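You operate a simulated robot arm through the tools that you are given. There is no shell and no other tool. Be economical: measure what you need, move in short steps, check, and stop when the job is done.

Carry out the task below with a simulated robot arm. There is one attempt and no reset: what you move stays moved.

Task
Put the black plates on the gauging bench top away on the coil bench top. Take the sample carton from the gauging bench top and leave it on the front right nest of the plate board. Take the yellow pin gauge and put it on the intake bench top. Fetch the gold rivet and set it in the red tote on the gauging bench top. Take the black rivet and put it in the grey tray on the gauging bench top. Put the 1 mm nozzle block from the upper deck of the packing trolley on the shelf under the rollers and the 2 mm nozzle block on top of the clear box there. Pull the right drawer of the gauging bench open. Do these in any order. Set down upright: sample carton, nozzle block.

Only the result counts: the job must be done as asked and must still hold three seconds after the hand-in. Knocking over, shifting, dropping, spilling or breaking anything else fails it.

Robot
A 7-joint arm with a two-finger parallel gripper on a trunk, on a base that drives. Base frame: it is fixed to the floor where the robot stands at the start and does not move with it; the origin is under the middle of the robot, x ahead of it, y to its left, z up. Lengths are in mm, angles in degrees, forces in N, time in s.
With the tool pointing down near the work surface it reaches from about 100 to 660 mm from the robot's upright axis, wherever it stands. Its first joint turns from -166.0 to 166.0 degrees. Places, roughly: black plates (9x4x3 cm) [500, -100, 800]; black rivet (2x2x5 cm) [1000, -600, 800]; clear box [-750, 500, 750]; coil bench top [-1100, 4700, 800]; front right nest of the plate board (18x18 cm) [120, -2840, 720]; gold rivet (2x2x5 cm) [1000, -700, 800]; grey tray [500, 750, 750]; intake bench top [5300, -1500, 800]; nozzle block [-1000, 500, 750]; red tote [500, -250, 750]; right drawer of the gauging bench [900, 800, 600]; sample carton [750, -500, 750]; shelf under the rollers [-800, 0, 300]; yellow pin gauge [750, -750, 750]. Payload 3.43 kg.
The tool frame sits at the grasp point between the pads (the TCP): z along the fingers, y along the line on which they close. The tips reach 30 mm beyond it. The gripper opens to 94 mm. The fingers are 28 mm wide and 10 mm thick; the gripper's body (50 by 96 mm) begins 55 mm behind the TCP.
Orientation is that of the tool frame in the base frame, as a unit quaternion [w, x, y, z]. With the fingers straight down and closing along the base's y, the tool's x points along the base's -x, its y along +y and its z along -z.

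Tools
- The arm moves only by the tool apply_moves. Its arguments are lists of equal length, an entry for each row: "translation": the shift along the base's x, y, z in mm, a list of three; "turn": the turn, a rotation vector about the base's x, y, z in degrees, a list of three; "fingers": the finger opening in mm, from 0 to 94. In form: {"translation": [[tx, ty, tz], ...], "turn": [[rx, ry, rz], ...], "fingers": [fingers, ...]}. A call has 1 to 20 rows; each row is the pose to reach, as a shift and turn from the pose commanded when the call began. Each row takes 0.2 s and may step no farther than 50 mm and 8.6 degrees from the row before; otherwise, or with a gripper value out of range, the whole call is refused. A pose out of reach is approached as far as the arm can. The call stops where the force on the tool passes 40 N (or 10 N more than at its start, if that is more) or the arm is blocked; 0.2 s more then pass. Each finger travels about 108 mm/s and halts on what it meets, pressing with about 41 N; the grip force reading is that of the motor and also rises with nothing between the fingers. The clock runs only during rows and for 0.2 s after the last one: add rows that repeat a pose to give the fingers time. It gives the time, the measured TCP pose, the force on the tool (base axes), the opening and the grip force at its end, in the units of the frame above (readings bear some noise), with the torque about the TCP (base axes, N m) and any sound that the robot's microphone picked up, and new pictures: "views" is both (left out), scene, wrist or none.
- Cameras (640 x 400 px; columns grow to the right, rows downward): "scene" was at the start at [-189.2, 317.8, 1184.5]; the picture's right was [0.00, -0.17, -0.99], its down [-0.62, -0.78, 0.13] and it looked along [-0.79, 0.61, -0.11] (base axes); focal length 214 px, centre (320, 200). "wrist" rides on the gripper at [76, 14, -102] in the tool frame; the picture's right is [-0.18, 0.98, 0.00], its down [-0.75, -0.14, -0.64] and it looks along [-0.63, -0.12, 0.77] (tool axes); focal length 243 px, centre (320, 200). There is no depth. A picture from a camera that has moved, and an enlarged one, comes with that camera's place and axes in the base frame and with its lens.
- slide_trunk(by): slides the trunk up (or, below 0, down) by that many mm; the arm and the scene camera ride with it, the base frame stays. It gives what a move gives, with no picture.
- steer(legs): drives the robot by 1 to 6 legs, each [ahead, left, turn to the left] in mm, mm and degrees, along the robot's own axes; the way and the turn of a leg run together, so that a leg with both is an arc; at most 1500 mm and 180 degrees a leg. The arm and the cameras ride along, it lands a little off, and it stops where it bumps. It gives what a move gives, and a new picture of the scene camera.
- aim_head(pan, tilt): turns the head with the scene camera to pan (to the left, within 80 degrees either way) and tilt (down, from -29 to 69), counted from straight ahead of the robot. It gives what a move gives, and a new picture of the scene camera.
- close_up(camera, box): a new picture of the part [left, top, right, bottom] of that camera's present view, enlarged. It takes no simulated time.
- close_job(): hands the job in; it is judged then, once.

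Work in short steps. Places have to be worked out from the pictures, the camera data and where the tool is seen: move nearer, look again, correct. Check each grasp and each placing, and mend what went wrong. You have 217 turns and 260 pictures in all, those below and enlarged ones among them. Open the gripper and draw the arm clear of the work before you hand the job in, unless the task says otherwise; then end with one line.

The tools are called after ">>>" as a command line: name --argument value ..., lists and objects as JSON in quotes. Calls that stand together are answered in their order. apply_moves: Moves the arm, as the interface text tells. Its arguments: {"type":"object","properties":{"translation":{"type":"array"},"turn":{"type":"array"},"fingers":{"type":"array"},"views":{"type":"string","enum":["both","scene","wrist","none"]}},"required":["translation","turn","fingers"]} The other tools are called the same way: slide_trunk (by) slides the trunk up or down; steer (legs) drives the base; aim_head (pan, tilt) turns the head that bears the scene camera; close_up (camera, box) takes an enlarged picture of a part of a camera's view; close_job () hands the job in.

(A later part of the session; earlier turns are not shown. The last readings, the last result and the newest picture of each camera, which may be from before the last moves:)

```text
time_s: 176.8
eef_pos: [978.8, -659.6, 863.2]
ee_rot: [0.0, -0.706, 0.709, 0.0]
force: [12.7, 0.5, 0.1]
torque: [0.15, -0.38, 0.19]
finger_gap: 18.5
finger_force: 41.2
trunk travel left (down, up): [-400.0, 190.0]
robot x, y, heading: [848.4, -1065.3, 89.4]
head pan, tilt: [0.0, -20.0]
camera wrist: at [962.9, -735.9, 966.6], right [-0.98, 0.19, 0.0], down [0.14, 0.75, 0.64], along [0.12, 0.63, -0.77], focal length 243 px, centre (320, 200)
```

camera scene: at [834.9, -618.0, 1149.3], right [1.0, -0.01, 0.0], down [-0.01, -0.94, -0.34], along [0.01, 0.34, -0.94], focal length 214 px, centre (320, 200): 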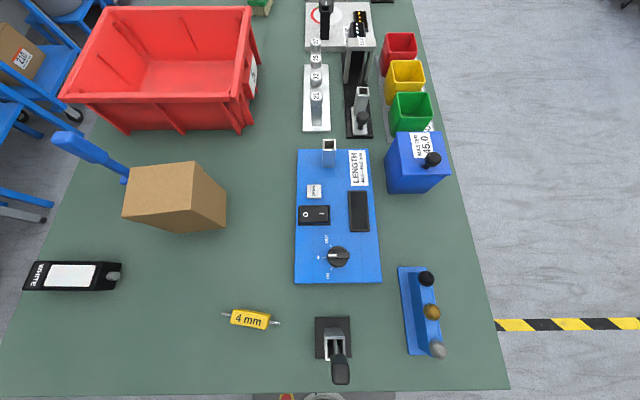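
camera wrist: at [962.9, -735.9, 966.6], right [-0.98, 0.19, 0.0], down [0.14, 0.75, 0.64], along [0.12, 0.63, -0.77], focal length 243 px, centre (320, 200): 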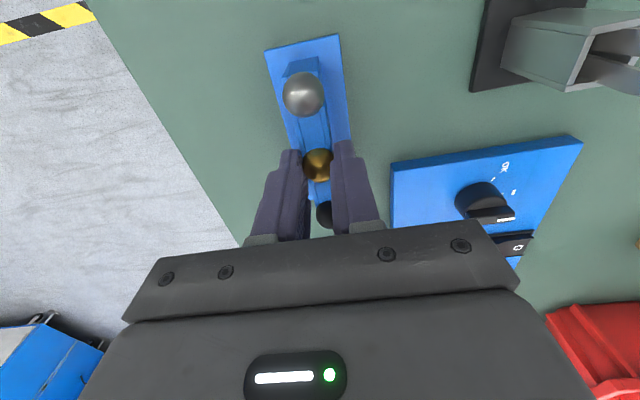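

Gripped (18.5 mm) with a slight side load; easing +x a touch and lifting straight up.

>>> apply_moves --translation '[[1.5, 0, 0], [1.5, 0, 8], [1.5, 0, 20], [1.5, 0, 40], [1.5, 0, 80], [1.5, 0, 120]]' --turn '[[0, 0, 0], [0, 0, 0], [0, 0, 0], [0, 0, 0], [0, 0, 0], [0, 0, 0]]' --fingers '[8, 8, 8, 8, 8, 8]' --views "wrist"

```text
time_s: 178.2
eef_pos: [977.8, -659.7, 982.2]
ee_rot: [0.0, -0.705, 0.709, 0.0]
force: [0.9, 1.4, -0.1]
torque: [0.0, -0.01, 0.0]
finger_gap: 18.4
finger_force: 41.3
trunk travel left (down, up): [-400.0, 190.0]
robot x, y, heading: [846.7, -1067.2, 89.4]
head pan, tilt: [0.0, -20.0]
camera wrist: at [962.8, -737.1, 1084.1], right [-0.98, 0.19, 0.0], down [0.14, 0.75, 0.64], along [0.12, 0.63, -0.77], focal length 243 px, centre (320, 200)
```

wrist: 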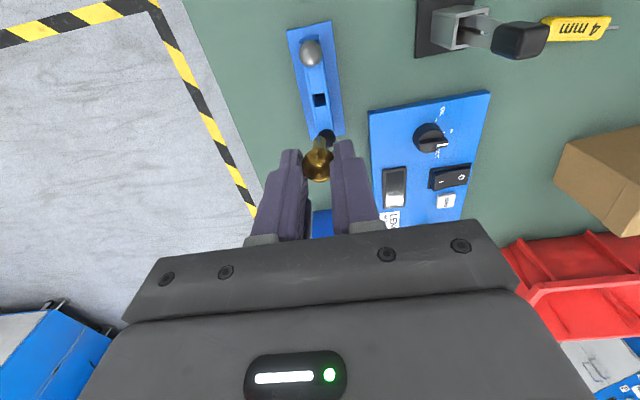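

Gold rivet out, others still in the rack. Raising, then driving left and a bit closer so the tote is in reach.

>>> apply_moves --translation '[[0, 0, 40], [0, 0, 80], [0, 0, 110]]' --turn '[[0, 0, 0], [0, 0, 0], [0, 0, 0]]' --fingers '[8, 8, 8]' --views "none"

>>> steer --legs '[[80, 230, 0.5]]'

```text
time_s: 179.0
eef_pos: [981.3, -658.3, 1096.3]
ee_rot: [0.001, -0.706, 0.708, 0.0]
force: [0.1, 0.4, 0.6]
torque: [-0.05, 0.03, 0.04]
finger_gap: 18.4
finger_force: 41.3
trunk travel left (down, up): [-400.0, 190.0]
robot x, y, heading: [847.3, -1066.6, 89.4]
head pan, tilt: [0.0, -20.0]
```

```text
time_s: 180.7
eef_pos: [768.0, -587.7, 1093.7]
ee_rot: [0.0, 0.71, -0.705, -0.001]
force: [-0.1, -0.6, 0.4]
torque: [0.03, -0.01, 0.0]
finger_gap: 18.1
finger_force: 41.5
trunk travel left (down, up): [-400.0, 190.0]
robot x, y, heading: [636.4, -996.0, 89.7]
head pan, tilt: [0.0, -20.0]
stopped in leg 1: the robot was blocked; the commanded pose is now the measured one
camera scene: at [765.9, -447.9, 1147.6], right [1.0, 0.01, 0.0], down [0.01, -0.94, -0.34], along [0.0, 0.34, -0.94], focal length 214 px, centre (320, 200)
```

scene: 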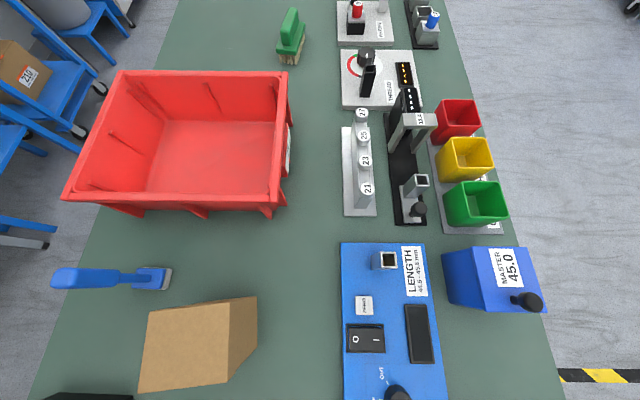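

Tote rim at z≈927, near wall y≈-370. Extending over the tote with a small forward pitch.

>>> apply_moves --translation '[[-20, 40, -10], [-40, 80, -20], [-60, 120, -30], [-80, 160, -40], [-100, 200, -50], [-118, 240, -60], [-118, 265, -70]]' --turn '[[2, 0, 0], [4, 0, 0], [6, 0, 0], [8, 0, 0], [10, 0, 0], [12, 0, 0], [12, 0, 0]]' --fingers '[8, 8, 8, 8, 8, 8, 8]' --views "wrist"

```text
time_s: 182.3
eef_pos: [653.5, -319.7, 1024.0]
ee_rot: [-0.075, 0.705, -0.701, -0.074]
force: [-0.6, 0.1, -0.5]
torque: [-0.03, 0.02, 0.0]
finger_gap: 18.4
finger_force: 41.0
trunk travel left (down, up): [-400.0, 190.0]
robot x, y, heading: [640.1, -995.0, 90.0]
head pan, tilt: [0.0, -20.0]
camera wrist: at [638.4, -415.8, 1107.7], right [-0.98, 0.17, 0.04], down [0.14, 0.6, 0.79], along [0.11, 0.78, -0.62], focal length 243 px, centre (320, 200)
```

wrist: 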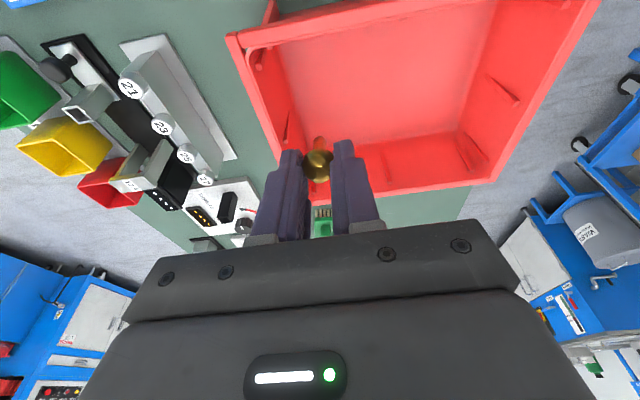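

Position over the tote interior is right. Descending into the tote in steps until light contact.

>>> apply_moves --translation '[[-8, 4, -40], [-15, 8, -80], [-15, 8, -115], [-15, 8, -135], [-15, 8, -142], [-15, 8, -147], [-15, 8, -152], [-15, 8, -157], [-15, 8, -162]]' --turn '[[0, 0, 0], [0, 0, 0], [0, 0, 0], [0, 0, 0], [0, 0, 0], [0, 0, 0], [0, 0, 0], [0, 0, 0], [0, 0, 0]]' --fingers '[8, 8, 8, 8, 8, 8, 8, 8, 8]' --views "wrist"

```text
time_s: 184.3
eef_pos: [636.1, -313.9, 862.1]
ee_rot: [-0.074, 0.705, -0.701, -0.075]
force: [0.0, 0.7, -0.8]
torque: [0.03, 0.0, -0.01]
finger_gap: 18.5
finger_force: 41.3
trunk travel left (down, up): [-400.0, 190.0]
robot x, y, heading: [638.2, -997.3, 89.8]
head pan, tilt: [0.0, -20.0]
camera wrist: at [621.5, -410.3, 945.7], right [-0.98, 0.17, 0.04], down [0.14, 0.6, 0.79], along [0.11, 0.78, -0.62], focal length 243 px, centre (320, 200)
```

wrist: 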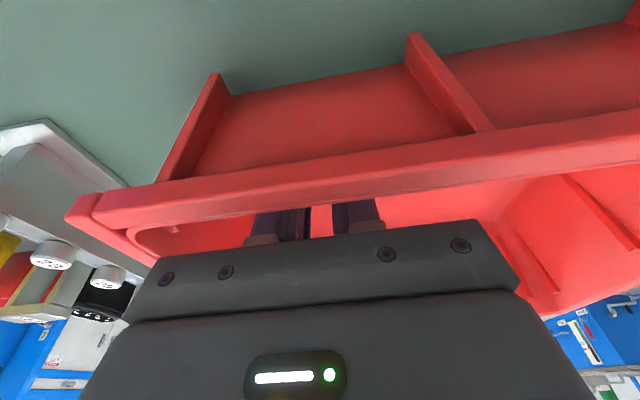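

No contact yet; easing slightly forward and down a few mm more.

>>> apply_moves --translation '[[0, 6, -3], [0, 8, -6], [0, 8, -9], [0, 8, -12], [0, 8, -15]]' --turn '[[0, 0, 0], [0, 0, 0], [0, 0, 0], [0, 0, 0], [0, 0, 0]]' --fingers '[8, 8, 8, 8, 8]' --views "none"

```text
time_s: 185.5
eef_pos: [635.8, -305.5, 852.3]
ee_rot: [-0.077, 0.705, -0.7, -0.077]
force: [-1.1, 6.5, 33.6]
torque: [0.54, -0.03, 0.02]
finger_gap: 18.6
finger_force: 40.6
trunk travel left (down, up): [-400.0, 190.0]
robot x, y, heading: [636.7, -998.1, 89.8]
head pan, tilt: [0.0, -20.0]
```

Touching the tote floor. Releasing and rising out.

>>> apply_moves --translation '[[0, 0, 2], [0, 0, 2], [0, 0, 40], [0, 0, 85], [0, 0, 130], [0, 0, 170]]' --turn '[[0, 0, 0], [0, 0, 0], [0, 0, 0], [0, 0, 0], [0, 0, 0], [0, 0, 0]]' --fingers '[30, 45, 45, 45, 45, 45]' --views "wrist"

```text
time_s: 186.9
eef_pos: [635.7, -307.7, 1017.5]
ee_rot: [-0.074, 0.705, -0.701, -0.074]
force: [-0.4, -0.5, 0.1]
torque: [-0.03, -0.02, -0.02]
finger_gap: 44.9
finger_force: 0.0
trunk travel left (down, up): [-400.0, 190.0]
robot x, y, heading: [636.9, -994.8, 90.0]
head pan, tilt: [0.0, -20.0]
camera wrist: at [622.1, -403.5, 1101.1], right [-0.98, 0.17, 0.04], down [0.14, 0.6, 0.79], along [0.11, 0.78, -0.62], focal length 243 px, centre (320, 200)
```

wrist: 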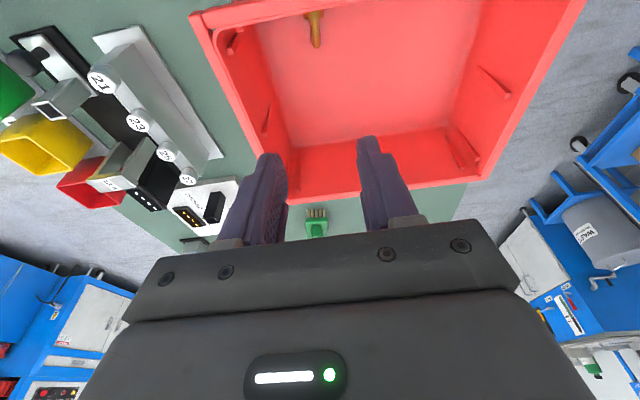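

Gold rivet is in the tote. Next the carton: pulling back to view it from above.

>>> apply_moves --translation '[[0, -30, 30], [0, -70, 60], [0, -115, 75], [0, -160, 75], [0, -205, 75], [0, -250, 75], [0, -295, 75], [0, -330, 75]]' --turn '[[0, 0, 0], [-3, 0, 0], [-6, 0, 0], [-9, 0, 0], [-12, 0, 0], [-12, 0, 0], [-12, 0, 0], [-12, 0, 0]]' --fingers '[60, 60, 60, 94, 94, 94, 94, 94]' --views "both"

```text
time_s: 188.7
eef_pos: [633.3, -636.6, 1092.1]
ee_rot: [0.0, 0.71, -0.704, -0.001]
force: [0.1, 0.0, 0.0]
torque: [0.01, 0.01, 0.04]
finger_gap: 94.0
finger_force: 0.0
trunk travel left (down, up): [-400.0, 190.0]
robot x, y, heading: [634.3, -996.9, 90.0]
head pan, tilt: [0.0, -20.0]
camera scene: at [631.8, -497.3, 1144.4], right [1.0, 0.01, 0.0], down [0.01, -0.94, -0.34], along [0.0, 0.34, -0.94], focal length 214 px, centre (320, 200)
camera wrist: at [619.9, -714.0, 1193.3], right [-0.98, 0.18, 0.0], down [0.14, 0.75, 0.64], along [0.11, 0.63, -0.77], focal length 243 px, centre (320, 200)
```

scene: 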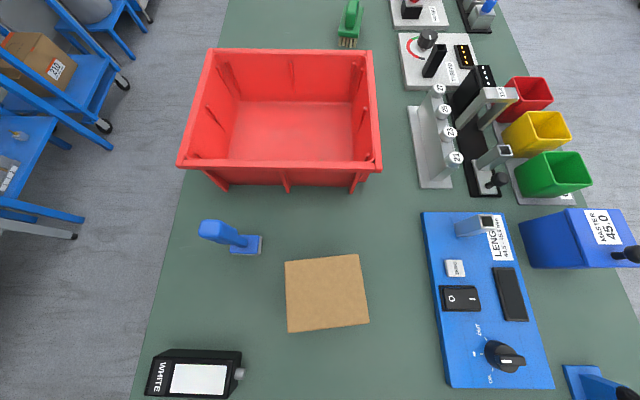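
wrist: 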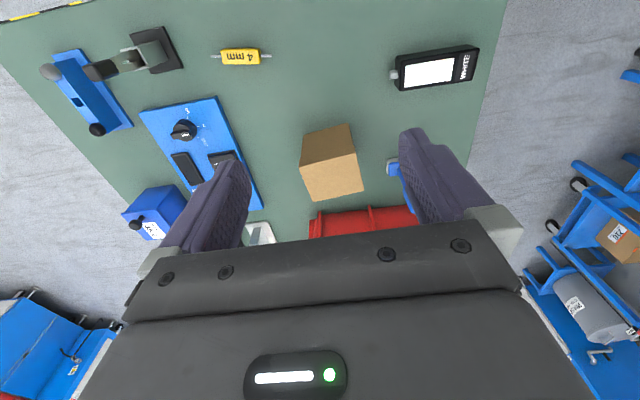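

Carton centre about (637,-513), top z≈900, roughly 80×70 mm. Zooming for precise size/orientation.

>>> close_up --camera "scene" --box '[256, 233, 400, 353]'

>>> close_up --camera "wrist" --box '[270, 100, 390, 220]'

```text
3.33 times, centred on (328, 293) of scene
camera zoom: at [631.8, -497.3, 1144.4], right [1.0, 0.01, 0.0], down [0.01, -0.94, -0.34], along [0.0, 0.34, -0.94], focal length 715 px, centre (293, -110)
```

zoom: 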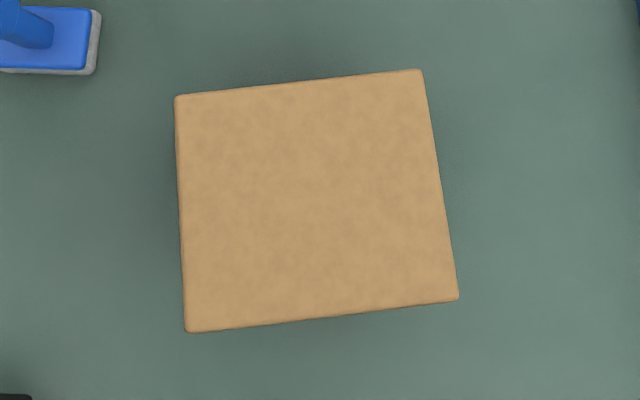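

```text
3.33 times, centred on (330, 160) of wrist
camera zoom: at [619.9, -714.0, 1193.3], right [-0.98, 0.18, 0.0], down [0.14, 0.75, 0.64], along [0.11, 0.63, -0.77], focal length 809 px, centre (287, 333)
```

zoom: 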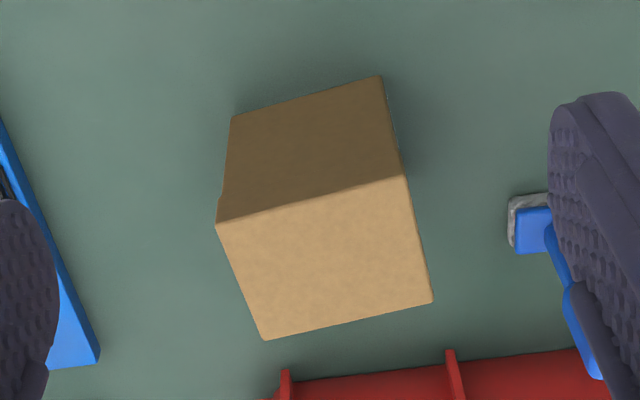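

Carton is 82×67 mm, rotated +6.6°, centre (638,-510). Gripping across the 67 mm side: yaw the tool -83° above it.

>>> aim_head --pan 0 --tilt 30

>>> apply_moves --translation '[[0, 12, 0], [0, 24, 0], [0, 36, 0], [0, 48, 0], [0, 60, 0], [1, 72, -10], [2, 84, -25], [3, 96, -40], [4, 108, -60], [5, 126, -85], [5, 126, -120]]' --turn '[[0, 0, -8], [0, 0, -16], [0, 0, -24], [0, 0, -32], [0, 0, -40], [0, 0, -48], [0, 0, -56], [0, 0, -64], [0, 0, -72], [0, 0, -80], [0, 0, -83]]' --fingers '[94, 94, 94, 94, 94, 94, 94, 94, 94, 94, 94]' --views "wrist"

```text
time_s: 189.9
eef_pos: [634.0, -635.7, 1091.1]
ee_rot: [0.0, 0.709, -0.705, -0.001]
force: [0.5, 0.2, 0.5]
torque: [-0.03, -0.01, -0.01]
finger_gap: 94.1
finger_force: 0.0
trunk travel left (down, up): [-400.0, 190.0]
robot x, y, heading: [636.6, -999.4, 90.0]
head pan, tilt: [0.0, 30.0]
camera scene: at [632.5, -573.6, 1129.7], right [1.0, 0.01, 0.0], down [0.01, -0.87, 0.5], along [0.0, -0.5, -0.87], focal length 214 px, centre (320, 200)
```

scene: 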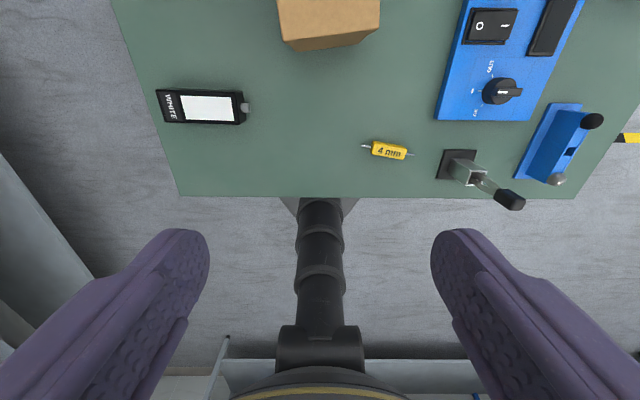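

```text
time_s: 192.3
eef_pos: [643.6, -509.3, 970.7]
ee_rot: [0.002, -0.064, 0.998, 0.0]
force: [0.2, 0.2, 0.3]
torque: [0.0, 0.0, 0.06]
finger_gap: 93.8
finger_force: 0.1
trunk travel left (down, up): [-400.0, 190.0]
robot x, y, heading: [635.0, -997.3, 89.6]
head pan, tilt: [0.0, 30.0]
camera wrist: at [565.9, -505.2, 1073.0], right [0.06, 1.0, 0.0], down [0.76, -0.04, 0.64], along [0.64, -0.04, -0.77], focal length 243 px, centre (320, 200)
```

wrist: 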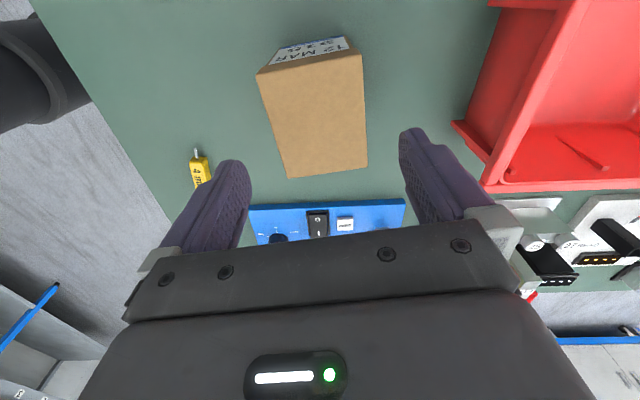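

Aligned. Descending around the carton and closing.

>>> apply_moves --translation '[[-7, -2, -30], [-7, -2, -65], [-7, -2, -95], [-7, -2, -104], [-7, -2, -104], [-7, -2, -104], [-7, -2, -104]]' --turn '[[0, 0, -0.6], [0, 0, -0.6], [0, 0, -0.6], [0, 0, -0.6], [0, 0, -0.6], [0, 0, -0.6], [0, 0, -0.6]]' --fingers '[94, 94, 94, 94, 70, 55, 55]' --views "wrist"

```text
time_s: 193.9
eef_pos: [634.7, -512.8, 866.6]
ee_rot: [0.001, -0.06, 0.998, 0.0]
force: [-0.2, 2.6, 0.6]
torque: [0.29, 0.0, 0.0]
finger_gap: 72.2
finger_force: 41.0
trunk travel left (down, up): [-400.0, 190.0]
robot x, y, heading: [634.3, -998.2, 90.0]
head pan, tilt: [0.0, 30.0]
camera wrist: at [556.5, -508.4, 969.0], right [0.07, 1.0, 0.0], down [0.76, -0.05, 0.64], along [0.64, -0.04, -0.77], focal length 243 px, centre (320, 200)
```

wrist: 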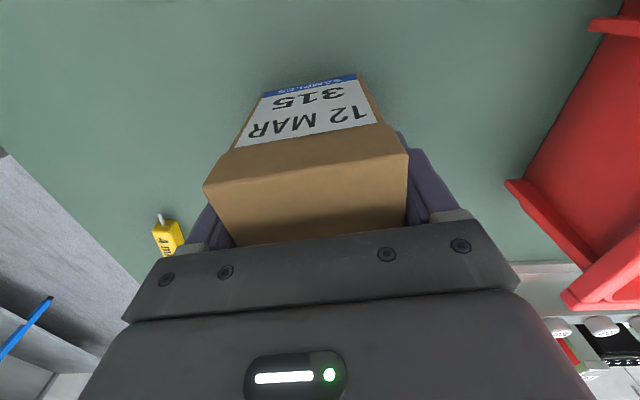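

Gripped at 72 mm. Lifting and retracting.

>>> apply_moves --translation '[[0, 0, 30], [0, 0, 75], [0, 0, 120], [0, 0, 165], [0, 0, 210], [0, -30, 240], [0, -75, 240], [0, -120, 240], [0, -150, 240]]' --turn '[[0, 0, 0], [0, 0, 0], [0, 0, 0], [0, 0, 0], [0, 0, 0], [0, 0, 0], [0, 0, 0], [0, 0, 0], [0, 0, 0]]' --fingers '[55, 55, 55, 55, 55, 55, 55, 55, 55]' --views "wrist"

```text
time_s: 195.9
eef_pos: [634.0, -666.0, 1105.6]
ee_rot: [0.001, -0.06, 0.998, 0.0]
force: [-0.2, -0.4, -3.9]
torque: [-0.02, 0.03, 0.02]
finger_gap: 72.0
finger_force: 40.8
trunk travel left (down, up): [-400.0, 190.0]
robot x, y, heading: [635.8, -993.0, 90.0]
head pan, tilt: [0.0, 30.0]
camera wrist: at [556.2, -660.1, 1207.6], right [0.07, 1.0, 0.0], down [0.76, -0.05, 0.64], along [0.64, -0.04, -0.77], focal length 243 px, centre (320, 200)
```

wrist: 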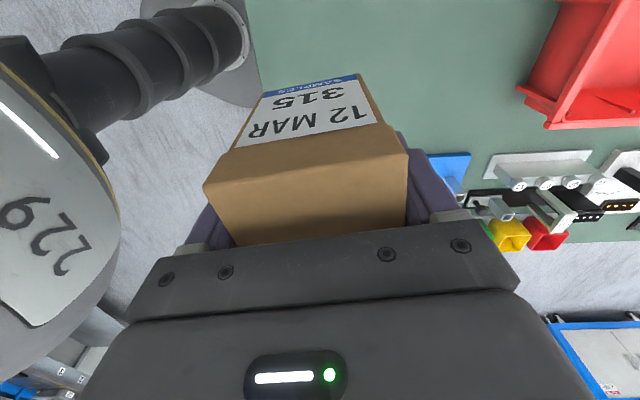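

Held. Turning tool back to forward-looking while backing off and turning around toward the plate board.

>>> apply_moves --translation '[[0, 0, 0], [0, 0, 0], [0, 0, 0], [0, 0, 0], [0, 0, 0], [0, 0, 0], [0, 0, 0], [0, 0, 0], [0, 0, 0], [0, 0, 0], [0, 0, 0]]' --turn '[[0, 0, 8], [0, 0, 16], [0, 0, 24], [0, 0, 32], [0, 0, 40], [0, 0, 48], [0, 0, 56], [0, 0, 64], [0, 0, 72], [0, 0, 80], [0, 0, 83.4]]' --fingers '[55, 55, 55, 55, 55, 55, 55, 55, 55, 55, 55]' --views "none"

>>> aim_head --pan 0 --tilt -29

>>> steer --legs '[[-250, 0, 0], [0, 0, 179]]'

```text
time_s: 198.3
eef_pos: [632.2, -661.0, 1108.6]
ee_rot: [0.0, 0.709, -0.705, 0.0]
force: [-0.7, 0.2, -4.7]
torque: [-0.02, -0.02, 0.0]
finger_gap: 72.0
finger_force: 41.1
trunk travel left (down, up): [-400.0, 190.0]
robot x, y, heading: [634.3, -997.5, 90.0]
head pan, tilt: [0.0, 30.0]
```

```text
time_s: 199.6
eef_pos: [632.9, -661.9, 1109.2]
ee_rot: [0.0, 0.709, -0.706, -0.001]
force: [-0.6, 0.2, -3.9]
torque: [-0.03, 0.0, 0.02]
finger_gap: 72.2
finger_force: 40.8
trunk travel left (down, up): [-400.0, 190.0]
robot x, y, heading: [640.0, -998.2, 89.9]
head pan, tilt: [0.0, -28.6]
camera scene: at [631.4, -511.4, 1170.9], right [1.0, 0.0, 0.0], down [0.0, -0.88, -0.48], along [0.0, 0.48, -0.88], focal length 214 px, centre (320, 200)
```

scene: 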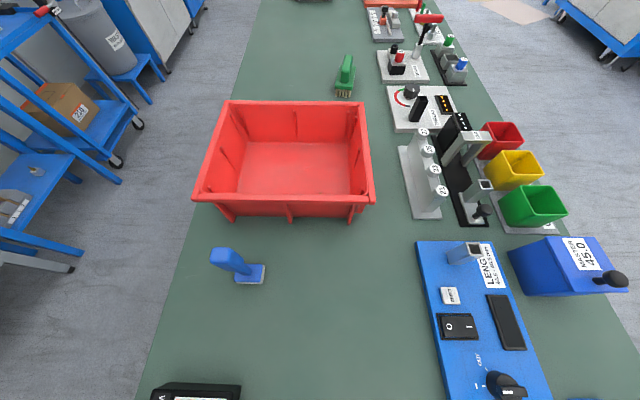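

```text
time_s: 208.6
eef_pos: [615.5, -1582.7, 1108.8]
ee_rot: [0.0, 0.731, 0.682, 0.0]
force: [-0.4, -0.1, -4.6]
torque: [0.0, 0.01, -0.01]
finger_gap: 72.3
finger_force: 40.8
trunk travel left (down, up): [-400.0, 190.0]
robot x, y, heading: [636.1, -1248.7, -94.2]
head pan, tilt: [0.0, -28.6]
camera scene: at [604.3, -1731.1, 1170.9], right [-1.0, 0.07, 0.0], down [0.06, 0.87, -0.48], along [-0.03, -0.48, -0.88], focal length 214 px, centre (320, 200)
```

scene: 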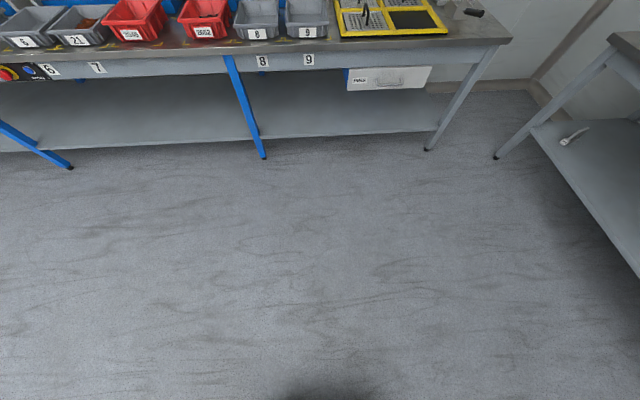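

The yellow plate board is on the right end of that bench. Driving toward it.

>>> steer --legs '[[0, 0, 4.2], [800, -430, 0]]'

```text
time_s: 213.8
eef_pos: [222.0, -2384.0, 1108.5]
ee_rot: [0.001, 0.705, 0.709, -0.001]
force: [-0.4, -0.3, -4.5]
torque: [0.02, 0.01, -0.01]
finger_gap: 72.3
finger_force: 41.1
trunk travel left (down, up): [-400.0, 190.0]
robot x, y, heading: [216.7, -2048.7, -89.7]
head pan, tilt: [0.0, -28.6]
camera scene: at [221.5, -2533.3, 1170.7], right [-1.0, -0.01, 0.0], down [-0.01, 0.88, -0.48], along [0.0, -0.48, -0.88], focal length 214 px, centre (320, 200)
```

scene: 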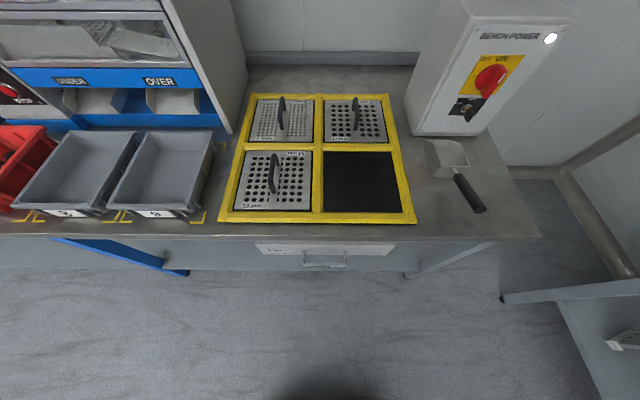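

The empty black nest (front right) is at about (118,-2835), z≈720. Driving closer and to the right.

>>> steer --legs '[[250, -104, 0]]'

>>> apply_moves --translation '[[0, -40, -10], [0, -80, -30], [0, -120, -50], [0, -160, -80], [0, -190, -110], [0, -200, -150]]' --turn '[[0, 0, 0], [0, 0, 0], [0, 0, 0], [0, 0, 0], [0, 0, 0], [0, 0, 0]]' --fingers '[55, 55, 55, 55, 55, 55]' --views "wrist"

```text
time_s: 215.7
eef_pos: [114.8, -2637.2, 1108.4]
ee_rot: [0.0, 0.706, 0.708, 0.0]
force: [0.2, -1.0, -5.1]
torque: [0.06, -0.02, -0.03]
finger_gap: 72.3
finger_force: 41.0
trunk travel left (down, up): [-400.0, 190.0]
robot x, y, heading: [110.7, -2303.9, -89.8]
head pan, tilt: [0.0, -28.6]
camera scene: at [114.3, -2786.0, 1170.5], right [-1.0, 0.0, 0.0], down [0.0, 0.88, -0.48], along [0.0, -0.48, -0.88], focal length 214 px, centre (320, 200)
```

scene: 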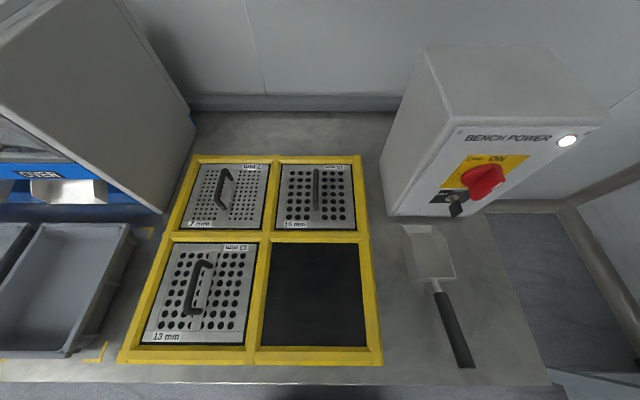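

```text
time_s: 217.1
eef_pos: [114.4, -2840.0, 957.6]
ee_rot: [0.001, 0.706, 0.709, -0.001]
force: [-0.8, 0.0, -4.7]
torque: [0.01, 0.0, 0.02]
finger_gap: 72.0
finger_force: 40.4
trunk travel left (down, up): [-400.0, 190.0]
robot x, y, heading: [115.3, -2306.4, -89.9]
head pan, tilt: [0.0, -28.6]
camera wrist: at [128.7, -2764.0, 1061.2], right [0.98, -0.18, 0.0], down [-0.14, -0.75, 0.64], along [-0.12, -0.63, -0.77], focal length 243 px, centre (320, 200)
```

wrist: 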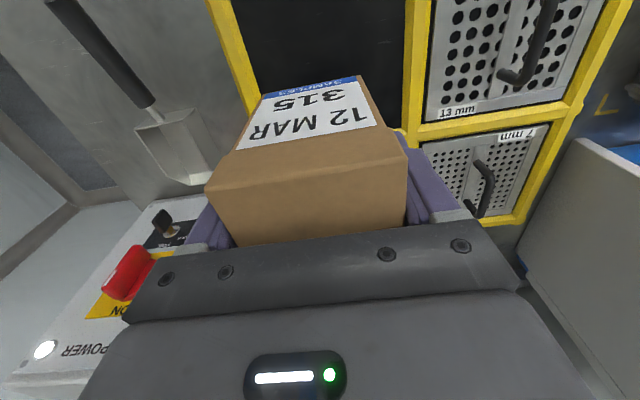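

Nest centre refined to (128,-2833). Aligning and lowering the carton.

>>> apply_moves --translation '[[13, 9, -40], [13, 9, -85], [13, 9, -125], [13, 9, -145], [13, 9, -152], [13, 9, -157], [13, 9, -162], [13, 9, -166], [13, 9, -170], [13, 9, -174], [13, 9, -178], [13, 9, -182], [13, 9, -186]]' --turn '[[0, 0, 0], [0, 0, 0], [0, 0, 0], [0, 0, 0], [0, 0, 0], [0, 0, 0], [0, 0, 0], [0, 0, 0], [0, 0, 0], [0, 0, 0], [0, 0, 0], [0, 0, 0], [0, 0, 0]]' --fingers '[55, 55, 55, 55, 55, 55, 55, 55, 55, 55, 55, 55, 55]' --views "wrist"

```text
time_s: 219.0
eef_pos: [128.3, -2828.0, 798.0]
ee_rot: [0.004, 0.705, 0.709, -0.004]
force: [0.4, 6.8, 28.3]
torque: [0.34, 0.37, -0.03]
finger_gap: 72.3
finger_force: 40.6
trunk travel left (down, up): [-400.0, 190.0]
robot x, y, heading: [108.5, -2301.2, -90.0]
head pan, tilt: [0.0, -28.6]
stopped in row 9: the force on the tool passed its limit at 43 N (the readings are from after the stop); the commanded pose is now the measured one
camera wrist: at [141.1, -2750.8, 898.2], right [0.98, -0.18, 0.0], down [-0.14, -0.75, 0.65], along [-0.11, -0.64, -0.76], focal length 243 px, centre (320, 200)
```

wrist: 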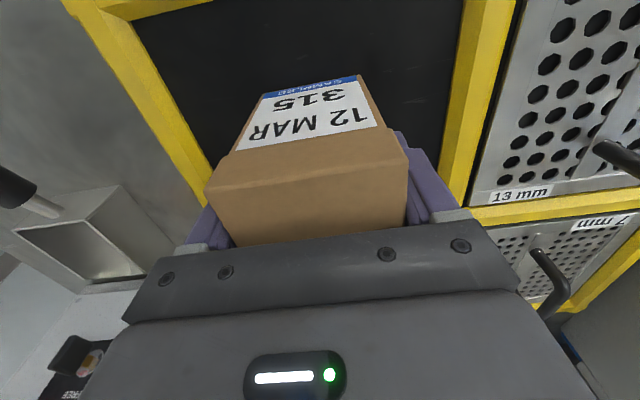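

Contact inside the nest. Releasing and rising.

>>> apply_moves --translation '[[0, 0, 1], [0, 0, 1], [0, 0, 1], [0, 0, 30], [0, 0, 75], [0, 0, 120], [0, 0, 165], [0, 0, 210]]' --turn '[[0, 0, 0], [0, 0, 0], [0, 0, 0], [0, 0, 0], [0, 0, 0], [0, 0, 0], [0, 0, 0], [0, 0, 0]]' --fingers '[80, 92, 94, 94, 94, 94, 94, 94]' --views "wrist"

```text
time_s: 220.8
eef_pos: [127.0, -2830.0, 1006.2]
ee_rot: [0.002, 0.705, 0.709, -0.002]
force: [0.5, 0.7, -0.7]
torque: [0.03, -0.01, 0.03]
finger_gap: 94.0
finger_force: 0.0
trunk travel left (down, up): [-400.0, 190.0]
robot x, y, heading: [113.5, -2298.2, -89.8]
head pan, tilt: [0.0, -28.6]
camera wrist: at [141.1, -2752.1, 1108.3], right [0.98, -0.18, 0.0], down [-0.14, -0.75, 0.65], along [-0.12, -0.64, -0.76], focal length 243 px, centre (320, 200)
```

wrist: 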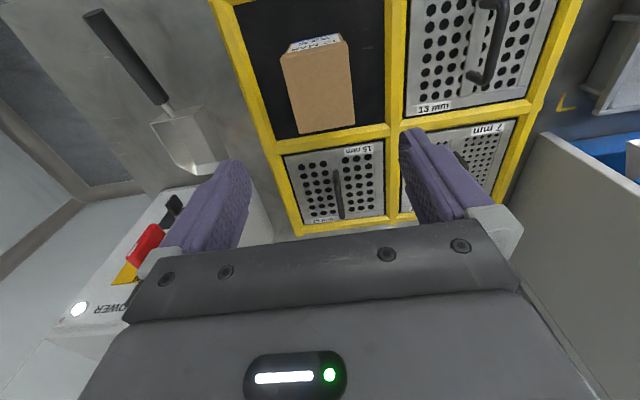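

Carton placed upright in the nest. Retracting and heading back to the bench end for the pin gauge.

>>> apply_moves --translation '[[0, 40, 20], [0, 80, 40], [0, 120, 60], [0, 160, 80], [0, 200, 90], [0, 220, 90]]' --turn '[[0, 0, 0], [0, 0, 0], [0, 0, 0], [0, 0, 0], [0, 0, 0], [0, 0, 0]]' --fingers '[94, 94, 94, 94, 60, 60]' --views "none"

>>> steer --legs '[[-1100, 0, 0], [0, 700, 0], [0, 0, 180]]'

```text
time_s: 222.2
eef_pos: [127.2, -2610.0, 1093.3]
ee_rot: [0.002, 0.706, 0.708, -0.003]
force: [0.1, -0.2, -0.6]
torque: [0.02, -0.02, 0.01]
finger_gap: 60.1
finger_force: 0.1
trunk travel left (down, up): [-400.0, 190.0]
robot x, y, heading: [110.5, -2302.1, -90.0]
head pan, tilt: [0.0, -28.6]
```

```text
time_s: 238.4
eef_pos: [772.4, -931.8, 1093.4]
ee_rot: [-0.003, 0.708, -0.706, -0.003]
force: [-0.6, 0.4, 0.2]
torque: [-0.01, 0.02, 0.0]
finger_gap: 60.0
finger_force: 0.1
trunk travel left (down, up): [-400.0, 190.0]
robot x, y, heading: [792.7, -1240.2, 90.0]
head pan, tilt: [0.0, -28.6]
camera scene: at [770.7, -782.0, 1156.6], right [1.0, 0.0, 0.0], down [0.0, -0.87, -0.49], along [0.0, 0.49, -0.87], focal length 214 px, centre (320, 200)
```

scene: 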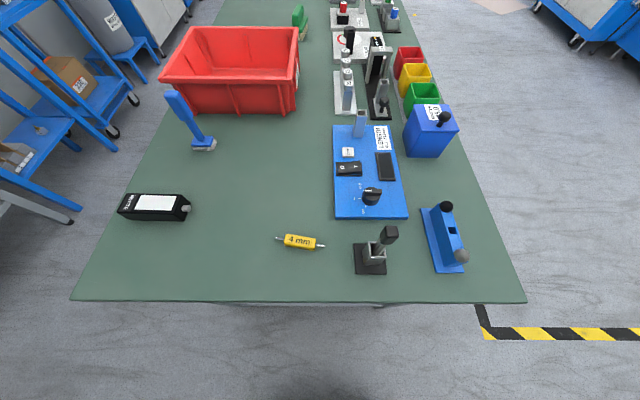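

Pin gauge at about (737,-669), axis about -11° from x. Driving closer, then yawing the tool +79° above it.

>>> steer --legs '[[150, 0, 0]]'

>>> apply_moves --translation '[[-4, 12, -10], [-8, 24, -20], [-12, 36, -30], [-16, 48, -45], [-20, 60, -60], [-24, 72, -75], [-28, 84, -95], [-32, 96, -120], [-35, 108, -150], [-35, 112, -190]]' --turn '[[0, 0, 8], [0, 0, 16], [0, 0, 24], [0, 0, 32], [0, 0, 40], [0, 0, 48], [0, 0, 56], [0, 0, 64], [0, 0, 72], [0, 0, 79]]' --fingers '[60, 60, 60, 60, 60, 60, 60, 60, 60, 60]' --views "wrist"

>>> close_up --camera "wrist" --box '[220, 60, 420, 240]'

```text
time_s: 239.8
eef_pos: [774.3, -781.7, 1093.1]
ee_rot: [0.003, -0.707, 0.708, 0.002]
force: [-0.2, 0.4, -1.1]
torque: [-0.02, 0.01, 0.02]
finger_gap: 60.2
finger_force: 0.1
trunk travel left (down, up): [-400.0, 190.0]
robot x, y, heading: [787.9, -1093.7, 89.5]
head pan, tilt: [0.0, -28.6]
camera scene: at [773.5, -631.8, 1156.0], right [1.0, 0.0, 0.0], down [0.0, -0.87, -0.48], along [0.0, 0.48, -0.87], focal length 214 px, centre (320, 200)
```

scene: 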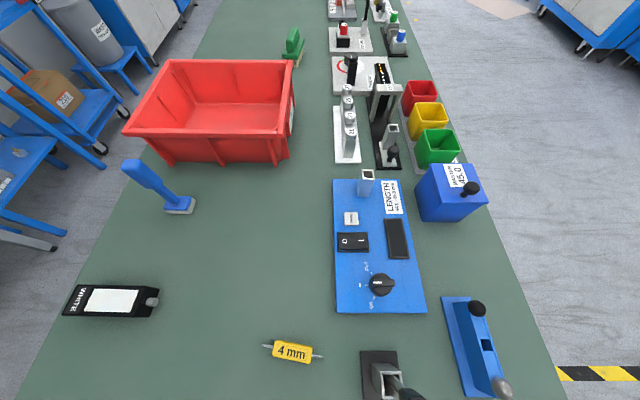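

```text
time_s: 242.0
eef_pos: [742.2, -669.8, 902.2]
ee_rot: [0.001, 0.995, -0.095, -0.004]
force: [0.1, -0.2, -0.3]
torque: [-0.02, 0.0, -0.01]
finger_gap: 60.0
finger_force: 0.0
trunk travel left (down, up): [-400.0, 190.0]
robot x, y, heading: [790.6, -1093.2, 89.4]
head pan, tilt: [0.0, -28.6]
camera wrist: at [813.4, -698.7, 1004.4], right [-0.37, -0.93, 0.0], down [-0.71, 0.28, 0.65], along [-0.6, 0.24, -0.76], focal length 243 px, centre (320, 200)
```

wrist: 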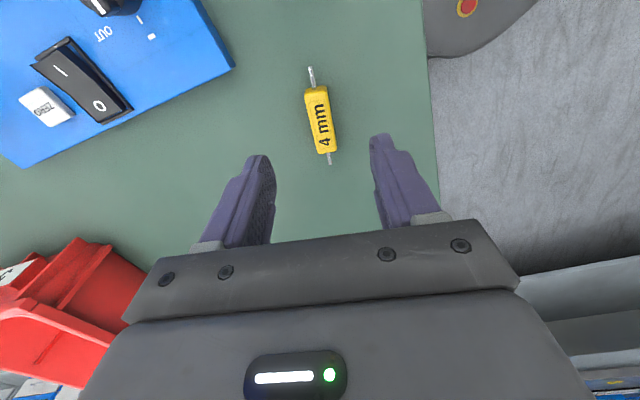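

```text
2.22 times, centred on (320, 150) of wrist
camera zoom: at [813.4, -698.7, 1004.4], right [-0.37, -0.93, 0.0], down [-0.71, 0.28, 0.65], along [-0.6, 0.24, -0.76], focal length 539 px, centre (320, 311)
```

zoom: 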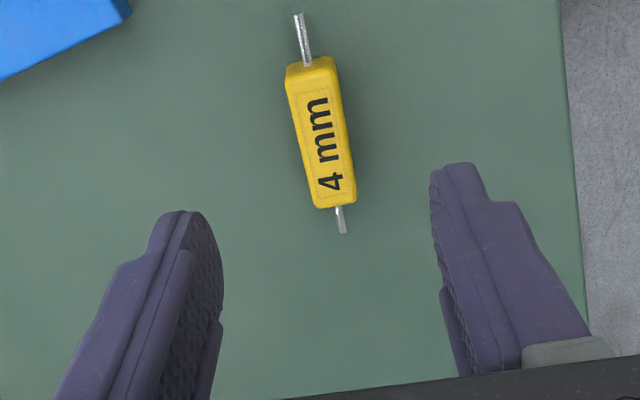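

Aligned over the gauge. Descending and gripping.

>>> apply_moves --translation '[[-1, 0, -35], [-1, 0, -60], [-1, 0, -71], [-1, 0, -71], [-1, 0, -71], [-1, 0, -71], [-1, 0, -71]]' --turn '[[0, 0, 0], [0, 0, 0], [0, 0, 0], [0, 0, 0], [0, 0, 0], [0, 0, 0], [0, 0, 0]]' --fingers '[60, 50, 45, 25, 5, 5, 5]' --views "wrist"

```text
time_s: 243.6
eef_pos: [737.4, -672.8, 831.1]
ee_rot: [-0.001, 0.995, -0.097, -0.004]
force: [-0.8, -0.3, -0.5]
torque: [0.0, 0.05, 0.0]
finger_gap: 16.8
finger_force: 40.8
trunk travel left (down, up): [-400.0, 190.0]
robot x, y, heading: [794.4, -1087.8, 89.6]
head pan, tilt: [0.0, -28.6]
camera wrist: at [809.7, -701.2, 933.4], right [-0.37, -0.93, 0.0], down [-0.71, 0.28, 0.65], along [-0.6, 0.24, -0.76], focal length 243 px, centre (320, 200)
```

wrist: 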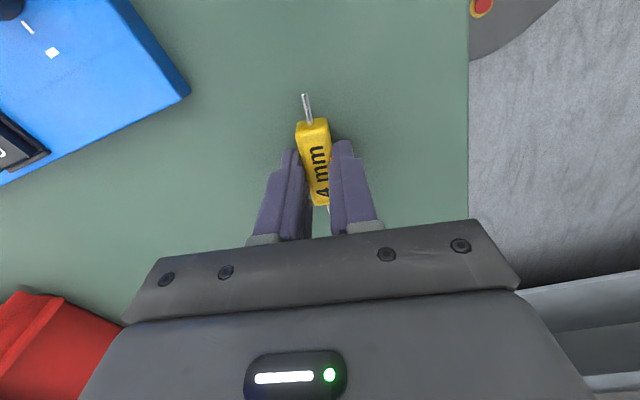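

Gripped. Lifting, yawing back and retracting.

>>> apply_moves --translation '[[0, 0, 40], [0, 0, 85], [0, -10, 130], [0, -25, 170], [5, -40, 205], [10, -55, 235], [15, -70, 260], [20, -85, 265], [30, -100, 265], [35, -112, 265], [40, -120, 265]]' --turn '[[0, 0, 0], [0, 0, -8], [0, 0, -16], [0, 0, -24], [0, 0, -32], [0, 0, -40], [0, 0, -48], [0, 0, -56], [0, 0, -64], [0, 0, -72], [0, 0, -79]]' --fingers '[5, 5, 5, 5, 5, 5, 5, 5, 5, 5, 5]' --views "wrist"

>>> steer --legs '[[-250, 0, 0], [0, 0, -90]]'

```text
time_s: 246.0
eef_pos: [780.5, -789.8, 1096.5]
ee_rot: [0.002, -0.706, 0.709, 0.002]
force: [-1.0, -0.4, 0.2]
torque: [-0.01, 0.01, 0.0]
finger_gap: 16.7
finger_force: 40.6
trunk travel left (down, up): [-400.0, 190.0]
robot x, y, heading: [786.1, -1092.8, 89.7]
head pan, tilt: [0.0, -28.6]
camera wrist: at [764.5, -867.9, 1198.8], right [-0.98, 0.19, 0.0], down [0.14, 0.75, 0.65], along [0.12, 0.64, -0.76], focal length 243 px, centre (320, 200)
```

wrist: 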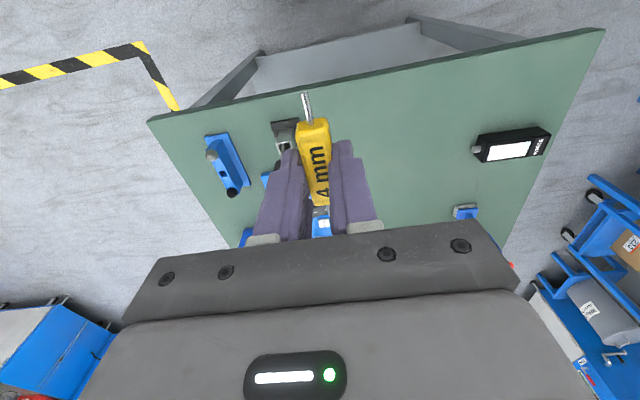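

```text
time_s: 251.6
eef_pos: [1090.1, -1333.5, 1096.8]
ee_rot: [0.004, -0.007, 1.0, 0.0]
force: [0.4, 0.7, -0.5]
torque: [0.01, -0.02, 0.01]
finger_gap: 16.6
finger_force: 41.4
trunk travel left (down, up): [-400.0, 190.0]
robot x, y, heading: [785.1, -1350.0, 0.4]
head pan, tilt: [0.0, -28.6]
camera scene: at [1237.4, -1330.9, 1160.0], right [0.01, -1.0, 0.0], down [-0.87, -0.01, -0.49], along [0.49, 0.01, -0.87], focal length 214 px, centre (320, 200)
```

scene: 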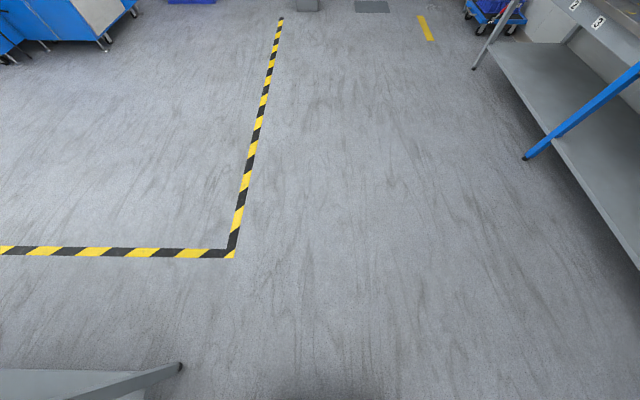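

Clear way ahead. Driving toward the intake bench.

>>> steer --legs '[[1450, 0, 0], [1450, 0, 0]]'

```text
time_s: 265.7
eef_pos: [3998.9, -1308.8, 1097.3]
ee_rot: [0.003, -0.015, 1.0, 0.0]
force: [0.4, -0.3, -0.6]
torque: [0.01, -0.01, 0.0]
finger_gap: 16.7
finger_force: 41.2
trunk travel left (down, up): [-400.0, 190.0]
robot x, y, heading: [3698.3, -1329.1, 1.4]
head pan, tilt: [0.0, -28.6]
camera scene: at [4146.8, -1304.3, 1159.9], right [0.03, -1.0, 0.0], down [-0.87, -0.03, -0.49], along [0.48, 0.01, -0.87], focal length 214 px, centre (320, 200)
```

scene: 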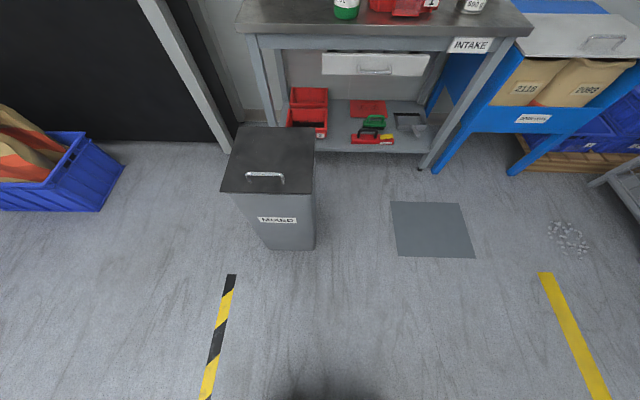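

Zooming on the floor plate and bench top.

>>> close_up --camera "scene" --box '[220, 0, 500, 270]'

```text
1.48 times, centred on (360, 135) of scene
camera zoom: at [4146.8, -1304.3, 1159.9], right [0.03, -1.0, 0.0], down [-0.87, -0.03, -0.49], along [0.48, 0.01, -0.87], focal length 318 px, centre (261, 296)
```

zoom: 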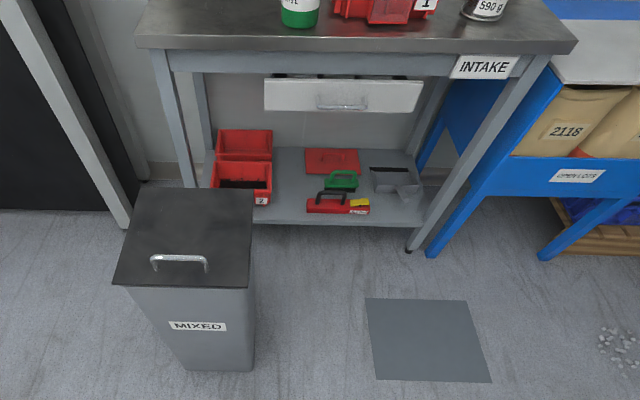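

Floor patch is flat. Strafing right and driving up to the intake bench.

>>> steer --legs '[[0, -240, -1.4], [650, 0, 0]]'

```text
time_s: 270.8
eef_pos: [4657.9, -1570.7, 1097.3]
ee_rot: [0.004, 0.0, 1.0, -0.001]
force: [0.3, -0.3, 0.0]
torque: [-0.05, -0.03, -0.03]
finger_gap: 16.6
finger_force: 41.1
trunk travel left (down, up): [-400.0, 190.0]
robot x, y, heading: [4357.1, -1584.5, -0.3]
head pan, tilt: [0.0, -28.6]
camera scene: at [4804.9, -1569.6, 1160.6], right [0.0, -1.0, 0.0], down [-0.87, 0.0, -0.49], along [0.49, 0.0, -0.87], focal length 214 px, centre (320, 200)
```

scene: 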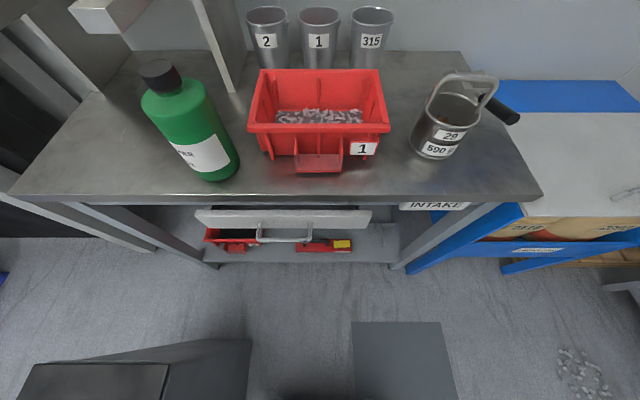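

Left-front area beside the green bottle looks best, but there's an overhead fixture at upper left. Driving nearer for a better look.

>>> steer --legs '[[200, 50, 0]]'

>>> aim_head --pan 40 --tilt -29

```text
time_s: 272.4
eef_pos: [4860.6, -1523.6, 1096.8]
ee_rot: [0.003, -0.001, 1.0, 0.0]
force: [0.9, 0.1, -0.1]
torque: [0.01, 0.05, 0.02]
finger_gap: 16.9
finger_force: 40.3
trunk travel left (down, up): [-400.0, 190.0]
robot x, y, heading: [4558.3, -1533.6, -0.1]
head pan, tilt: [0.0, -28.6]
camera scene: at [5008.1, -1521.9, 1159.5], right [0.0, -1.0, 0.0], down [-0.87, 0.0, -0.48], along [0.48, 0.0, -0.87], focal length 214 px, centre (320, 200)
```

scene: 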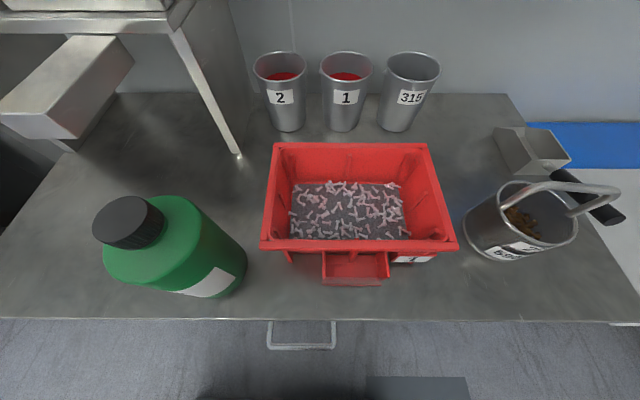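

```text
time_s: 273.4
eef_pos: [4859.8, -1522.9, 1097.9]
ee_rot: [0.004, -0.003, 1.0, 0.001]
force: [0.6, 0.0, -1.2]
torque: [0.02, 0.03, 0.01]
finger_gap: 16.8
finger_force: 41.1
trunk travel left (down, up): [-400.0, 190.0]
robot x, y, heading: [4554.8, -1534.1, -0.1]
head pan, tilt: [40.0, -28.6]
camera scene: at [5006.7, -1479.1, 1175.7], right [0.01, -0.77, -0.64], down [-0.88, 0.31, -0.37], along [0.48, 0.57, -0.67], focal length 214 px, centre (320, 200)
```

scene: 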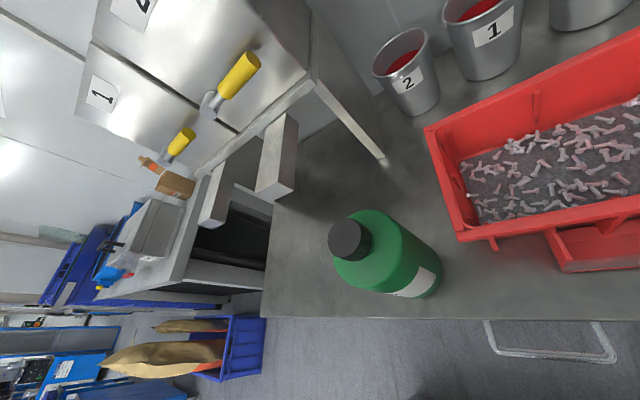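

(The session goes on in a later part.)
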